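You operate a simulated robot arm through the tools that you are given. There is no shell and no other tool. Be economical: measure what you need, move in short steps, check, and stop when the job is done.

You are at the controls of a simulated robot arm. One attempt, no reset.

JOB
Pull the drawer of the sorting bench open.
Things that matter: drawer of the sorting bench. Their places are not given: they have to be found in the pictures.

It is judged by the outcome, as a careful person would: the job done as asked, and still so three seconds after it is handed in. It fails if anything else is knocked over, pushed out of place, dropped, spilled or broken.

ROBOT AND FRAMES
A 6-joint arm with a two-finger parallel gripper, fixed in place. Base frame: the origin is at the foot of the arm, x ahead of it, y to its left, z up. Readings come in mm, rad, newtons and seconds.
With the tool pointing down near the work surface it reaches from about 220 to 620 mm from the base axis. Its first joint turns from -1.152 to 1.152 rad. Payload 2.7 kg.
Tool frame: the origin (TCP) lies between the finger pads and is the grasp point; the fingertips stand 23 mm ahead of it; z points along the fingers, y is the line along which they close. Largest opening 94 mm; finger width 38, thickness 10; the body of the gripper, 54 by 96 mm, starts 39 mm behind the TCP.
Orientation is told as [roll, pitch, yaw] about the base's x, y, z axes, in that order, counted from this pose: with the fingers straight down and closing along the base's y, the tool's x points along the base's -x, its y along +y and its z along -z.

CONTROLS
- The arm moves only by the tool step_arm. Its argument "deltas" is a list of rows, each a list of 7 numbers: the shift along the tool's x, y, z in mm, then the turn, a rotation vector about the tool's x, y, z in rad, then the closure, from 0 (fully open) to 1 (shut). In form: [[x, y, z, wx, wy, wz, gripper], ...]. A call has 1 to 12 rows; each row shifts and turns the commanded pose from where the row before left it, along the tool's axes as they then stand. Rows are played at 5 a second. More than 50 mm and 0.15 rad between two rows, or a gripper value outside its range, and nothing of the call is played. Where a pose cannot be reached the arm comes as near as it can. A force on the tool above 40 N (or 10 N above the force at the start of the call, whichever is more), or a blocked arm, ends the call early, and 0.2 s more pass. The fingers move at their own pace (about 45 mm/s each) and stop on an object; they squeeze with about 40 N. The grip force told is the motor's: it shows also when the fingers shut on nothing. Time passes only in rows, and 0.2 s behind the last, so rows that do not move let the fingers close. It gives the time, the measured TCP pose, the force on the tool (base axes), the opening and the grip force at its end, in the units of the frame above (readings bear some noise), and new pictures: "views" is both (left out), scene, wrist or none.
- Cameras (640 x 400 px; columns grow to the right, rows downward): "scene" is fixed at [71.4, -427.8, 1396.9]; the picture's right is [0.81, -0.58, 0.00], its down [-0.36, -0.51, -0.78] and it looks along [0.46, 0.63, -0.62] (base axes); focal length 365 px, centre (320, 200). "wrist" rides on the gripper at [-39, 0, -44] in the tool frame; the picture's right is [0.00, -1.00, 0.00], its down [0.97, 0.00, -0.24] and it looks along [0.24, 0.00, 0.97] (tool axes); focal length 218 px, centre (320, 200).
- point_at(camera, pixels): for up to 12 pixels [column, row] of the newest picture of that camera ("zoom" is the newest enlarged one), the place [x, y, z] in the base frame of the surface seen there, good to about 2 mm. It takes no simulated time.
- inspect(camera, box): a new picture of the part [left, top, right, bottom] of that camera's present view, enlarged. It takes no simulated time.
- sign_off(): hands the job in; it is judged then, once.

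Work in short steps. Measure before you move; look again where a grasp or a placing could have gone wrong, and mend it. You have 60 turns and 120 pictures in all, those below and enlarged ones among them. Open the gripper and draw the arm clear of the work before you hand the job in, unless the task says otherwise; then end with one line.

The tools are called after "Request:" by a JSON object that holds its "api" and its "payload". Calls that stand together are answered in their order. step_arm: Moves the arm, as the interface text tells. Its arguments: {"type":"object","properties":{"deltas":{"type":"array"},"views":{"type":"string","enum":["both","scene","wrist","none"]}},"required":["deltas"]} The other tools are called the same way: point_at (camera, pixels) gives the place of the surface under pixels of a picture; inspect (camera, box) takes an enlarged picture of a part of a camera's view; sign_off () hands the job in.

At the start:

```text
time: 0.0
tool_pos: [408.2, 70.4, 956.2]
tool_rot: [0.001, -0.004, 0.001]
ft_force: [0.4, -0.4, -0.2]
opening: 93.8
grasp_force: 0.1
```

scene: 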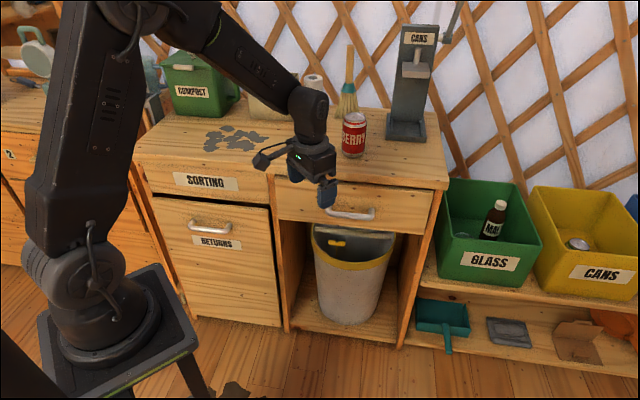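
wrist: 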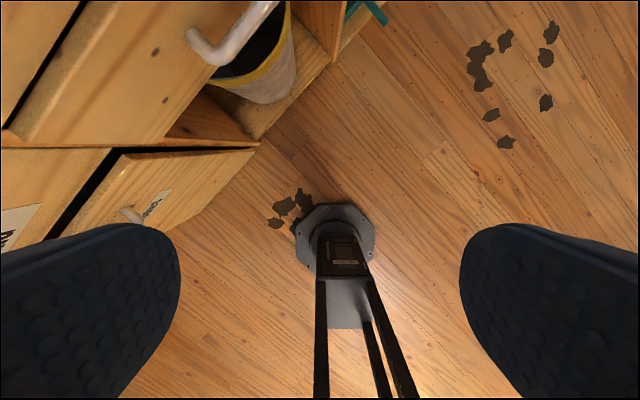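

The drawer with a handle appears at about (352,212) in the scene picture, right under the bench top. I enlarge it to find the handle's exact place.

Request:
{"api": "inspect", "payload": {"camera": "scene", "box": [260, 150, 460, 275]}}

Request:
{"api": "point_at", "payload": {"camera": "scene", "pixels": [[330, 213], [350, 217], [372, 216], [290, 190], [425, 197], [420, 225], [300, 213], [440, 185], [270, 172], [205, 182], [354, 155], [400, 212]]}}

```text
3.20 times, centred on (360, 212) of scene
```

zoom: 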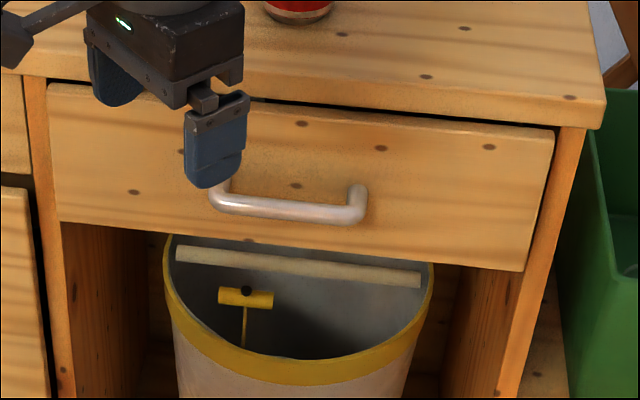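

```text
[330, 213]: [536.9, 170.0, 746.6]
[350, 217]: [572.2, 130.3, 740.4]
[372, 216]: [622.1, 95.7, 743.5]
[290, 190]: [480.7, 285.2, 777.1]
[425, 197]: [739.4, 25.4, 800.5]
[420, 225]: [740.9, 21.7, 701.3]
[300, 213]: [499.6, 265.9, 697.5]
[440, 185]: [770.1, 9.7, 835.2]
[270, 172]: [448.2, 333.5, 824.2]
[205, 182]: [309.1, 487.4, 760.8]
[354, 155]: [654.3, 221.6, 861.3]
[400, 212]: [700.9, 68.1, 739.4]
```

The drawer face runs along (0.71,-0.71), with its outward normal toward (-0.71,-0.71), and the handle bar stands about 44 mm off it. I measure the bar more exactly in the zoom and turn the tool yaw 45° in free air.

Request:
{"api": "point_at", "payload": {"camera": "zoom", "pixels": [[235, 202], [260, 207], [290, 211], [320, 214], [340, 214], [290, 203], [290, 217], [356, 188], [290, 235], [290, 160], [400, 120], [400, 100]]}}

Request:
{"api": "step_arm", "payload": {"deltas": [[0, 0, 0, 0, 0, 0.131, 0], [0, 0, 0, 0, 0, 0.131, 0], [0, 0, 0, 0, 0, 0.131, 0], [0, 0, 0, 0, 0, 0.131, 0], [0, 0, 0, 0, 0, 0.131, 0], [0, 0, 0, 0, 0, 0.131, 0]], "views": "none"}}

```text
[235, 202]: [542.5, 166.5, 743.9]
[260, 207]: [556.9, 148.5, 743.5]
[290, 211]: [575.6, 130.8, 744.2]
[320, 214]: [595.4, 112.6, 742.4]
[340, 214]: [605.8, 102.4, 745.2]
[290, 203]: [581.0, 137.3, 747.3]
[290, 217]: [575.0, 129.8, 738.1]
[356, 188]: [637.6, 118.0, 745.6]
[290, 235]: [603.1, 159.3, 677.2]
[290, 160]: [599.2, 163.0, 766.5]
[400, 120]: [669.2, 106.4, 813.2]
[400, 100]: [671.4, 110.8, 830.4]
```

```text
time: 1.4
tool_pos: [407.2, 70.8, 956.1]
tool_rot: [0.002, 0.001, -0.787]
ft_force: [0.5, 0.5, 0.4]
opening: 94.2
grasp_force: 0.1
```

Bar centre is around (577,135,742), about 37 mm off the face. Now I tilt the tool toward the drawer about the tool x, still in free air.

Request:
{"api": "step_arm", "payload": {"deltas": [[0, 0, 0, -0.13, 0, 0, 0], [0, 0, 0, -0.13, 0, 0, 0], [0, 0, 0, -0.13, 0, 0, 0], [0, 0, 0, -0.13, 0, 0, 0], [0, 0, 0, -0.13, 0, 0, 0], [0, 0, 0, -0.13, 0, 0, 0], [0, 0, 0, -0.13, 0, 0, 0], [0, 0, 0, -0.13, 0, 0, 0], [0, 0, 0, -0.13, 0, 0, 0]]}}

```text
time: 3.4
tool_pos: [407.1, 70.2, 956.1]
tool_rot: [1.175, 0.0, -0.786]
ft_force: [-0.8, -0.3, 0.4]
opening: 94.1
grasp_force: 0.1
```

scene: 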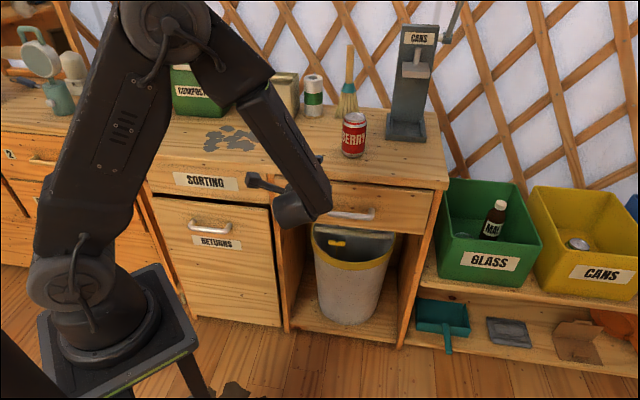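
wrist: 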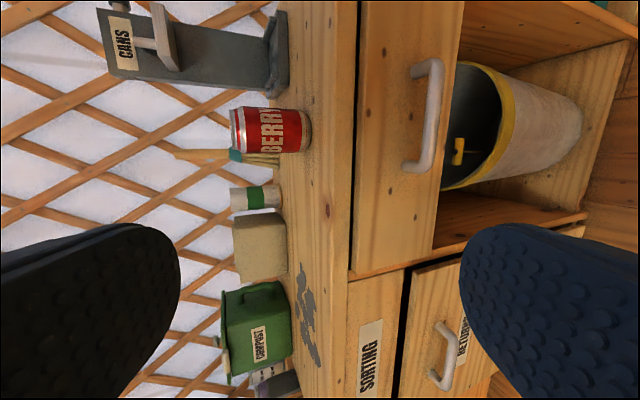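

The handle is at (428,115) in the wrist view, its bar aligned with the fingers' width. I tilt a bit more toward horizontal and move in to about 80 mm short of the bar, with the gripper partly closed.

Request:
{"api": "step_arm", "payload": {"deltas": [[0, 0, 0, -0.13, 0, 0, 0.45], [0, 0, 0, -0.13, 0, 0, 0.45], [-15, -38, 0, 0, 0, 0, 0.45], [-15, -38, 0, 0, 0, 0, 0.45], [-15, -38, 0, 0, 0, 0, 0.45], [-15, -38, 0, 0, 0, 0, 0.45], [-14, -38, 0, 0, 0, 0, 0.45], [0, 0, 38, 0, 0, 0, 0.45], [0, 0, 38, 0, 0, 0, 0.45], [0, 0, 37, 0, 0, 0, 0.45]]}}

```text
time: 5.6
tool_pos: [520.4, 79.4, 751.9]
tool_rot: [1.433, 0.002, -0.788]
ft_force: [0.0, 0.3, -0.8]
opening: 51.6
grasp_force: 0.1
```

scene: 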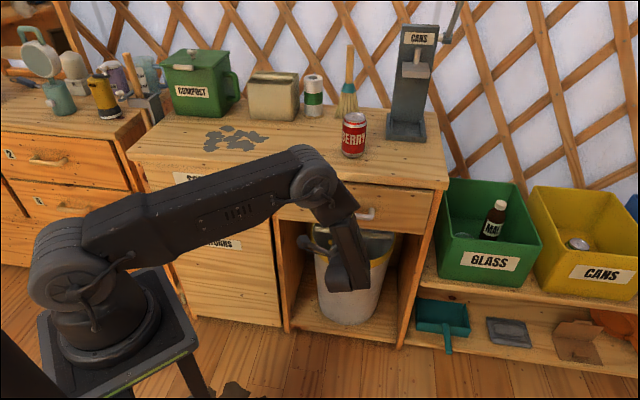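
wrist: 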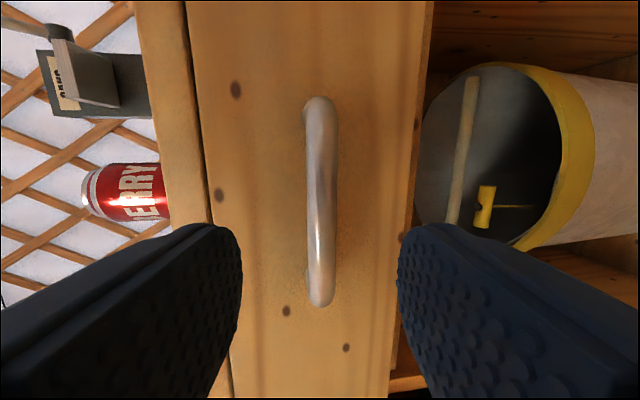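

The bar sits centred between the fingers in the wrist view (320,110–300). I verify its place before going in.

Request:
{"api": "point_at", "payload": {"camera": "wrist", "pixels": [[321, 120], [321, 200], [320, 285], [260, 200], [370, 200]]}}

```text
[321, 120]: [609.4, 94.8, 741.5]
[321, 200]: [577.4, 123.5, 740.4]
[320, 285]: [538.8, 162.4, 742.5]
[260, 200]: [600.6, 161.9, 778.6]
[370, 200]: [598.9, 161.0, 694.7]
```

The bar front is at (577,124,741), in line with the tool. I advance 74 mm, then close.

Request:
{"api": "step_arm", "payload": {"deltas": [[0, 0, 25, 0, 0, 0, 0.45], [0, 0, 25, 0, 0, 0, 0.45], [0, 0, 24, 0, 0, 0, 0.45], [0, 0, 0, 0, 0, 0, 0.45], [0, 0, 0, 0, 0, 0, 1], [0, 0, 0, 0, 0, 0, 1], [0, 0, 0, 0, 0, 0, 1], [0, 0, 0, 0, 0, 0, 1]]}}

```text
time: 7.4
tool_pos: [570.9, 131.7, 740.5]
tool_rot: [1.429, 0.001, -0.784]
ft_force: [1.8, 0.9, -11.4]
opening: 17.9
grasp_force: 44.3
```

scene: 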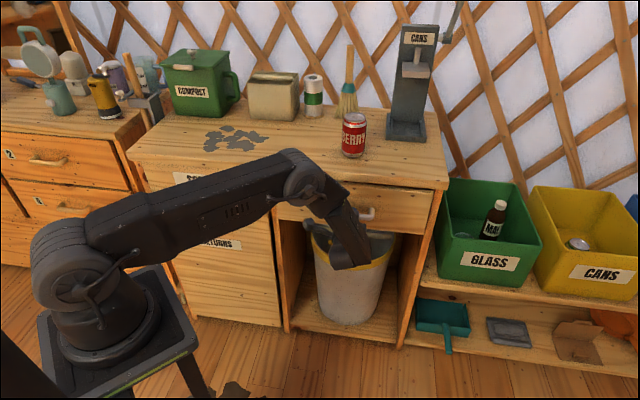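
wrist: 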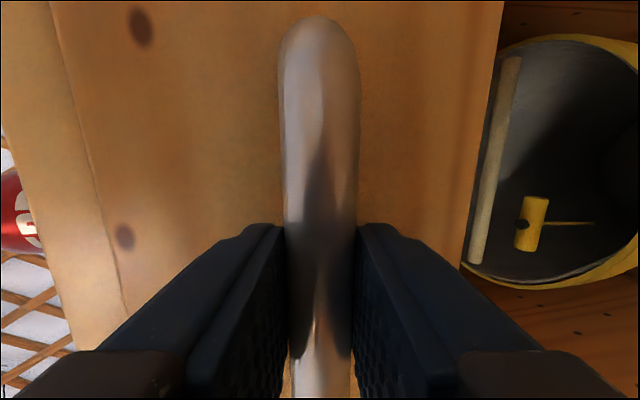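

The fingers hold the bar (opening 17.9, grip 44 N). I pull horizontally along the outward normal, gently, 45 mm first.

Request:
{"api": "step_arm", "payload": {"deltas": [[0, -0.7, -5, 0, 0, 0, 1], [0, -1.1, -8, 0, 0, 0, 1], [0, -1.1, -8, 0, 0, 0, 1], [0, -1.1, -8, 0, 0, 0, 1], [0, -1.1, -8, 0, 0, 0, 1], [0, -1.1, -8, 0, 0, 0, 1]]}}

```text
time: 8.8
tool_pos: [539.1, 98.4, 741.5]
tool_rot: [1.427, 0.002, -0.784]
ft_force: [-0.1, 3.7, -20.7]
opening: 17.8
grasp_force: 44.9
```

scene: 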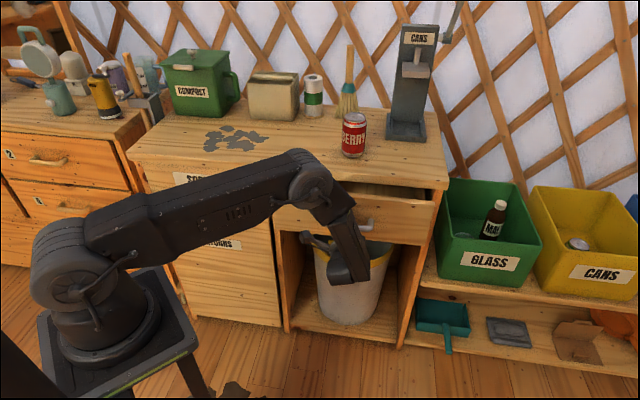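
wrist: 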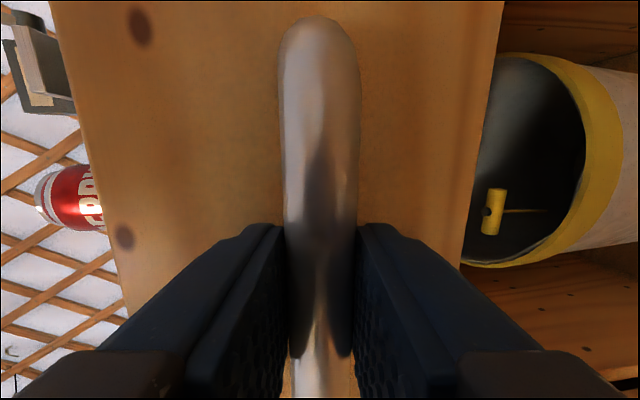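

The drawer is following, 45 mm open. The tool pushes slightly upward (-20 N), so I lower the command by a couple of mm while pulling on.

Request:
{"api": "step_arm", "payload": {"deltas": [[0, -1.9, -8, 0, 0, 0, 1], [0, -1.9, -8, 0, 0, 0, 1], [0, -1.4, -10, 0, 0, 0, 1], [0, -1.4, -10, 0, 0, 0, 1], [0, -1.4, -10, 0, 0, 0, 1], [0, -1.4, -10, 0, 0, 0, 1], [0, -1.4, -10, 0, 0, 0, 1], [0, -1.4, -10, 0, 0, 0, 1]]}}

```text
time: 10.6
tool_pos: [484.4, 45.6, 740.5]
tool_rot: [1.432, 0.0, -0.781]
ft_force: [-12.7, 16.2, -0.6]
opening: 17.8
grasp_force: 45.0
```

scene: 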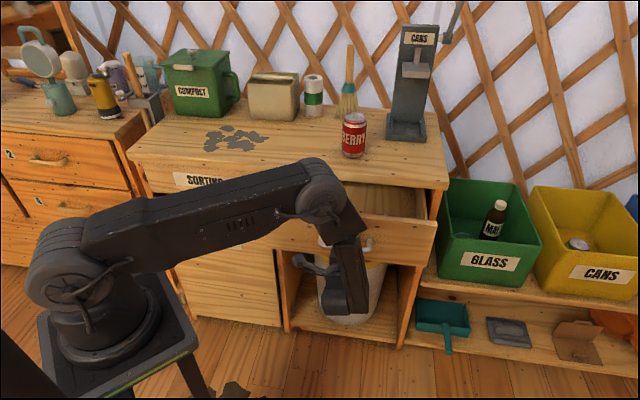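
wrist: 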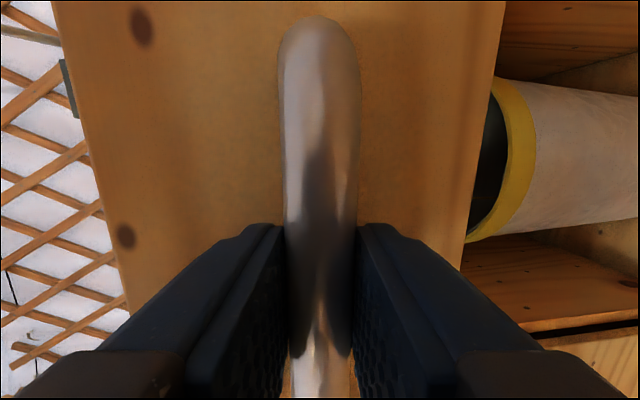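

About 123 mm open now, with a sideways force of ~20 N along the bar; I shift +3 mm along tool x to relieve it and pull further.

Request:
{"api": "step_arm", "payload": {"deltas": [[1.5, -0.7, -5, 0, 0, 0, 1], [1.5, -0.7, -5, 0, 0, 0, 1], [0.3, -1.1, -8, 0, 0, 0, 1], [0.3, -1.1, -8, 0, 0, 0, 1], [0.3, -1.1, -8, 0, 0, 0, 1], [0.3, -1.1, -8, 0, 0, 0, 1], [0.3, -1.1, -8, 0, 0, 0, 1]]}}

```text
time: 12.2
tool_pos: [449.3, 8.1, 740.7]
tool_rot: [1.431, -0.001, -0.794]
ft_force: [22.8, -19.0, -16.2]
opening: 17.9
grasp_force: 45.0
```

scene: 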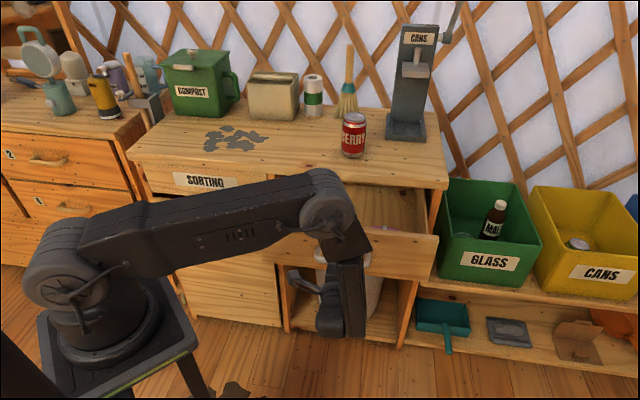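
wrist: 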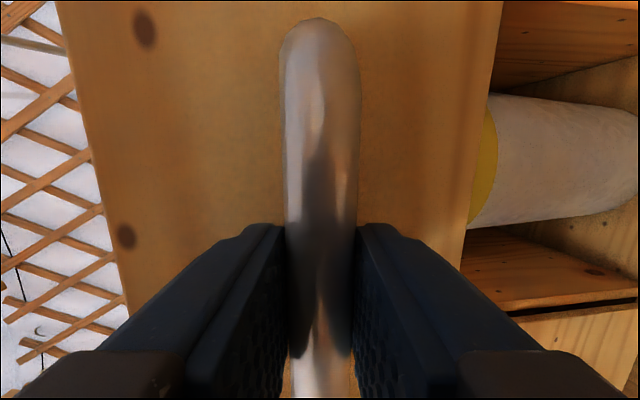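

Now about 172 mm open, still moving freely; the side force flipped, so I shift back 1.5 mm and pull further to feel for the end stop.

Request:
{"api": "step_arm", "payload": {"deltas": [[-1.5, -1.2, -5, 0, 0, 0, 1], [0, -1.2, -5, 0, 0, 0, 1], [0, -0.7, -6, 0, 0, 0, 1], [0, -0.8, -6, 0, 0, 0, 1], [0, -0.8, -6, 0, 0, 0, 1]]}}

```text
time: 13.4
tool_pos: [429.1, -11.4, 742.3]
tool_rot: [1.436, -0.001, -0.79]
ft_force: [15.2, -9.7, 3.6]
opening: 17.8
grasp_force: 44.3
```

scene: 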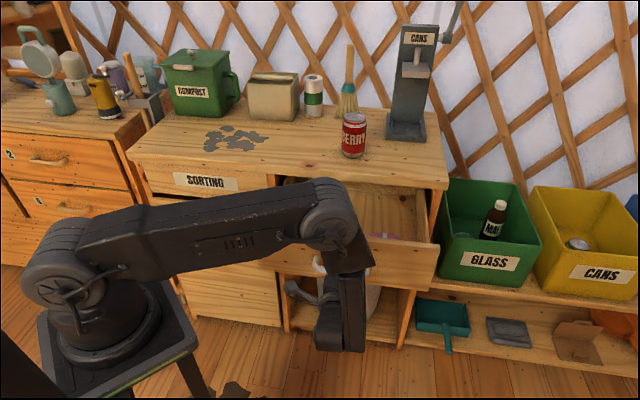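
wrist: 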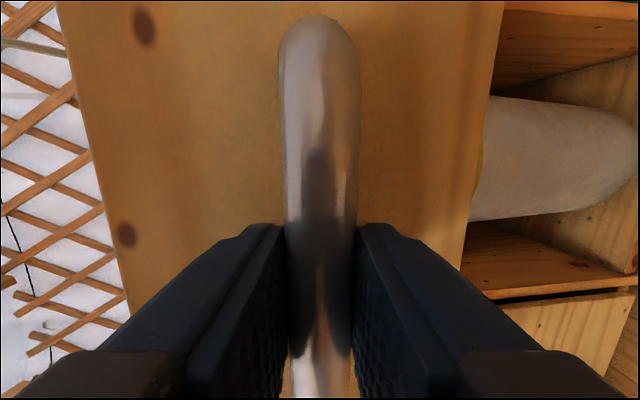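

The drawer is about 200 mm open. I carry on for another 30 mm to see if a stop is felt.

Request:
{"api": "step_arm", "payload": {"deltas": [[-1, -0.7, -6, 0, 0, 0, 1], [0, -0.8, -6, 0, 0, 0, 1], [0, -0.8, -6, 0, 0, 0, 1], [0, -0.8, -6, 0, 0, 0, 1], [0, -0.8, -6, 0, 0, 0, 1]]}}

```text
time: 14.6
tool_pos: [407.8, -32.0, 740.6]
tool_rot: [1.435, 0.001, -0.786]
ft_force: [7.9, -3.1, 19.6]
opening: 17.6
grasp_force: 45.6
```

scene: 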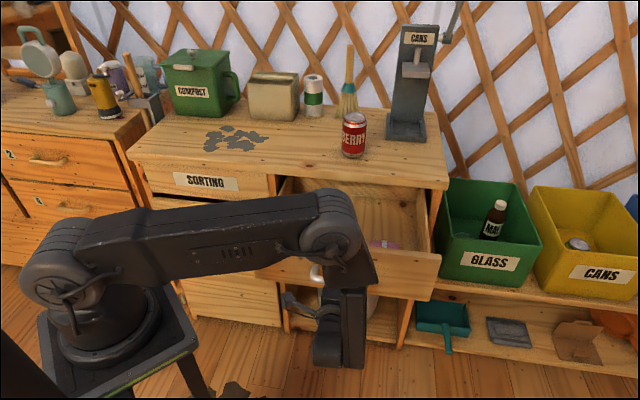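
wrist: 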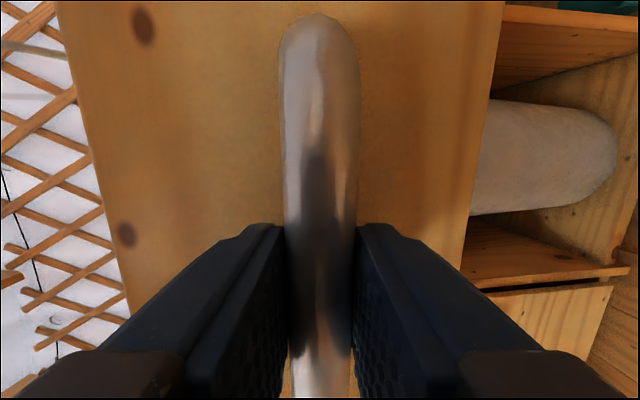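

The drawer is ~230 mm open, clearly open with contents visible at (385,244). I relieve the slight downward push, open the fingers and check.

Request:
{"api": "step_arm", "payload": {"deltas": [[0, 1.2, 0, 0, 0, 0, 1], [0, 0, 0, 0, 0, 0, 0.7], [0, 0, 0, 0, 0, 0, 0.45], [0, 0, 0, 0, 0, 0, 0.45], [0, 0, 0, 0, 0, 0, 0.45]], "views": "wrist"}}

```text
time: 15.8
tool_pos: [407.3, -32.4, 741.6]
tool_rot: [1.435, 0.001, -0.784]
ft_force: [1.1, 0.5, 0.2]
opening: 51.6
grasp_force: 0.0
```

wrist: 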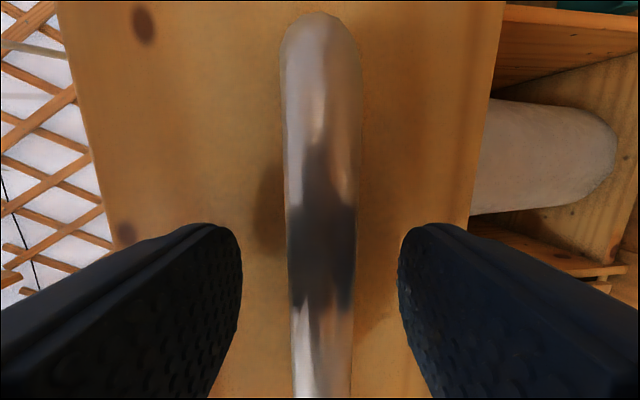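

The fingers are clear of the bar and the force is near zero. I back off straight along the tool axis.

Request:
{"api": "step_arm", "payload": {"deltas": [[0, 0, -12, 0, 0, 0, 0.45], [0, 0, -15, 0, 0, 0, 0.45], [0, 0, -15, 0, 0, 0, 0.45], [0, 0, -15, 0, 0, 0, 0.45], [0, 0, -15, 0, 0, 0, 0.45], [0, 0, 0, 0, 0, 0, 0]]}}

```text
time: 17.2
tool_pos: [356.7, -81.8, 751.6]
tool_rot: [1.433, 0.0, -0.785]
ft_force: [-0.6, -0.3, 0.4]
opening: 86.7
grasp_force: 0.0
```

scene: 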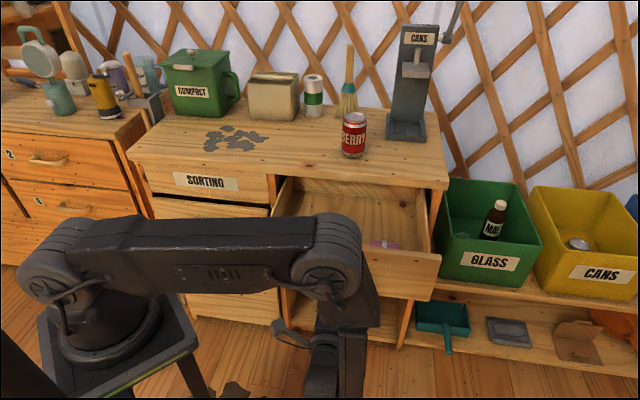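
wrist: 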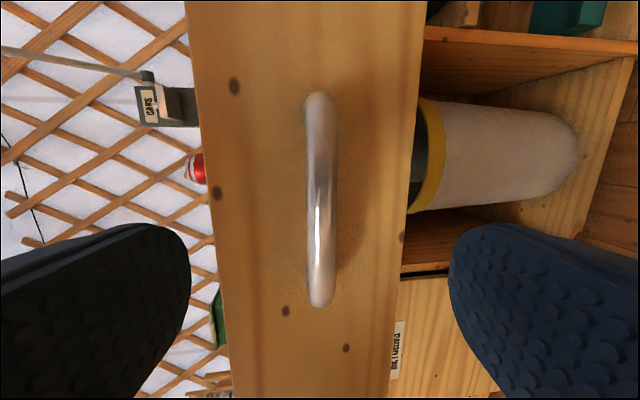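

The gripper is ~70 mm clear of the handle, and the can, bin and other things are where they were. I wait a second to check that the drawer stays open.

Request:
{"api": "step_arm", "payload": {"deltas": [[0, 0, -10, 0, 0, 0, 0], [0, 0, 0, 0, 0, 0, 0], [0, 0, 0, 0, 0, 0, 0], [0, 0, 0, 0, 0, 0, 0], [0, 0, 0, 0, 0, 0, 0], [0, 0, 0, 0, 0, 0, 0], [0, 0, 0, 0, 0, 0, 0], [0, 0, 0, 0, 0, 0, 0]]}}

Request:
{"api": "point_at", "payload": {"camera": "scene", "pixels": [[420, 275], [400, 265], [354, 155]]}}

```text
time: 19.0
tool_pos: [349.7, -89.2, 754.4]
tool_rot: [1.434, 0.001, -0.786]
ft_force: [-0.4, -0.6, 0.3]
opening: 93.8
grasp_force: 0.0
```

scene: 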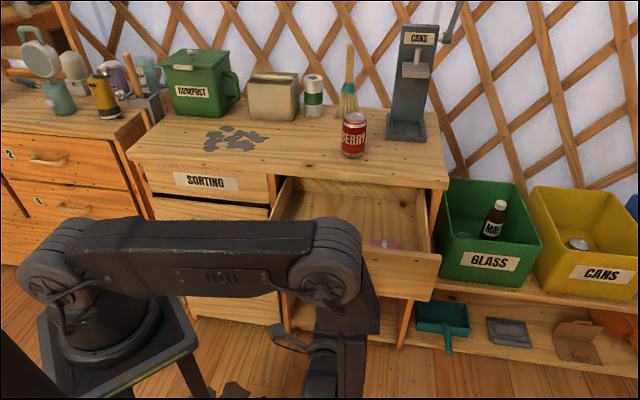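
wrist: 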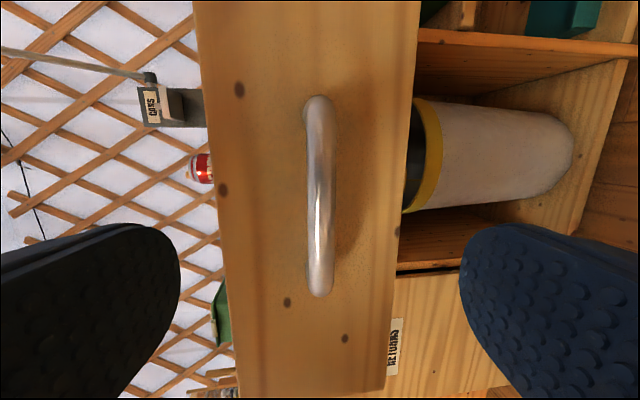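

```text
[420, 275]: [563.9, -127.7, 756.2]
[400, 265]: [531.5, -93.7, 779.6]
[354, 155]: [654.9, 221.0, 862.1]
```

The drawer face now lies at x+y ≈ 437, against about 765 at the start, so it is ~232 mm open. It is holding still, the can has not moved, and the arm is clear, so I hand the job in.

Request:
{"api": "sign_off", "payload": {}}

```text
The job is handed in.
```

The sorting bench drawer is open by about 230 mm and stayed still once released; the arm is clear and I saw nothing else disturbed.
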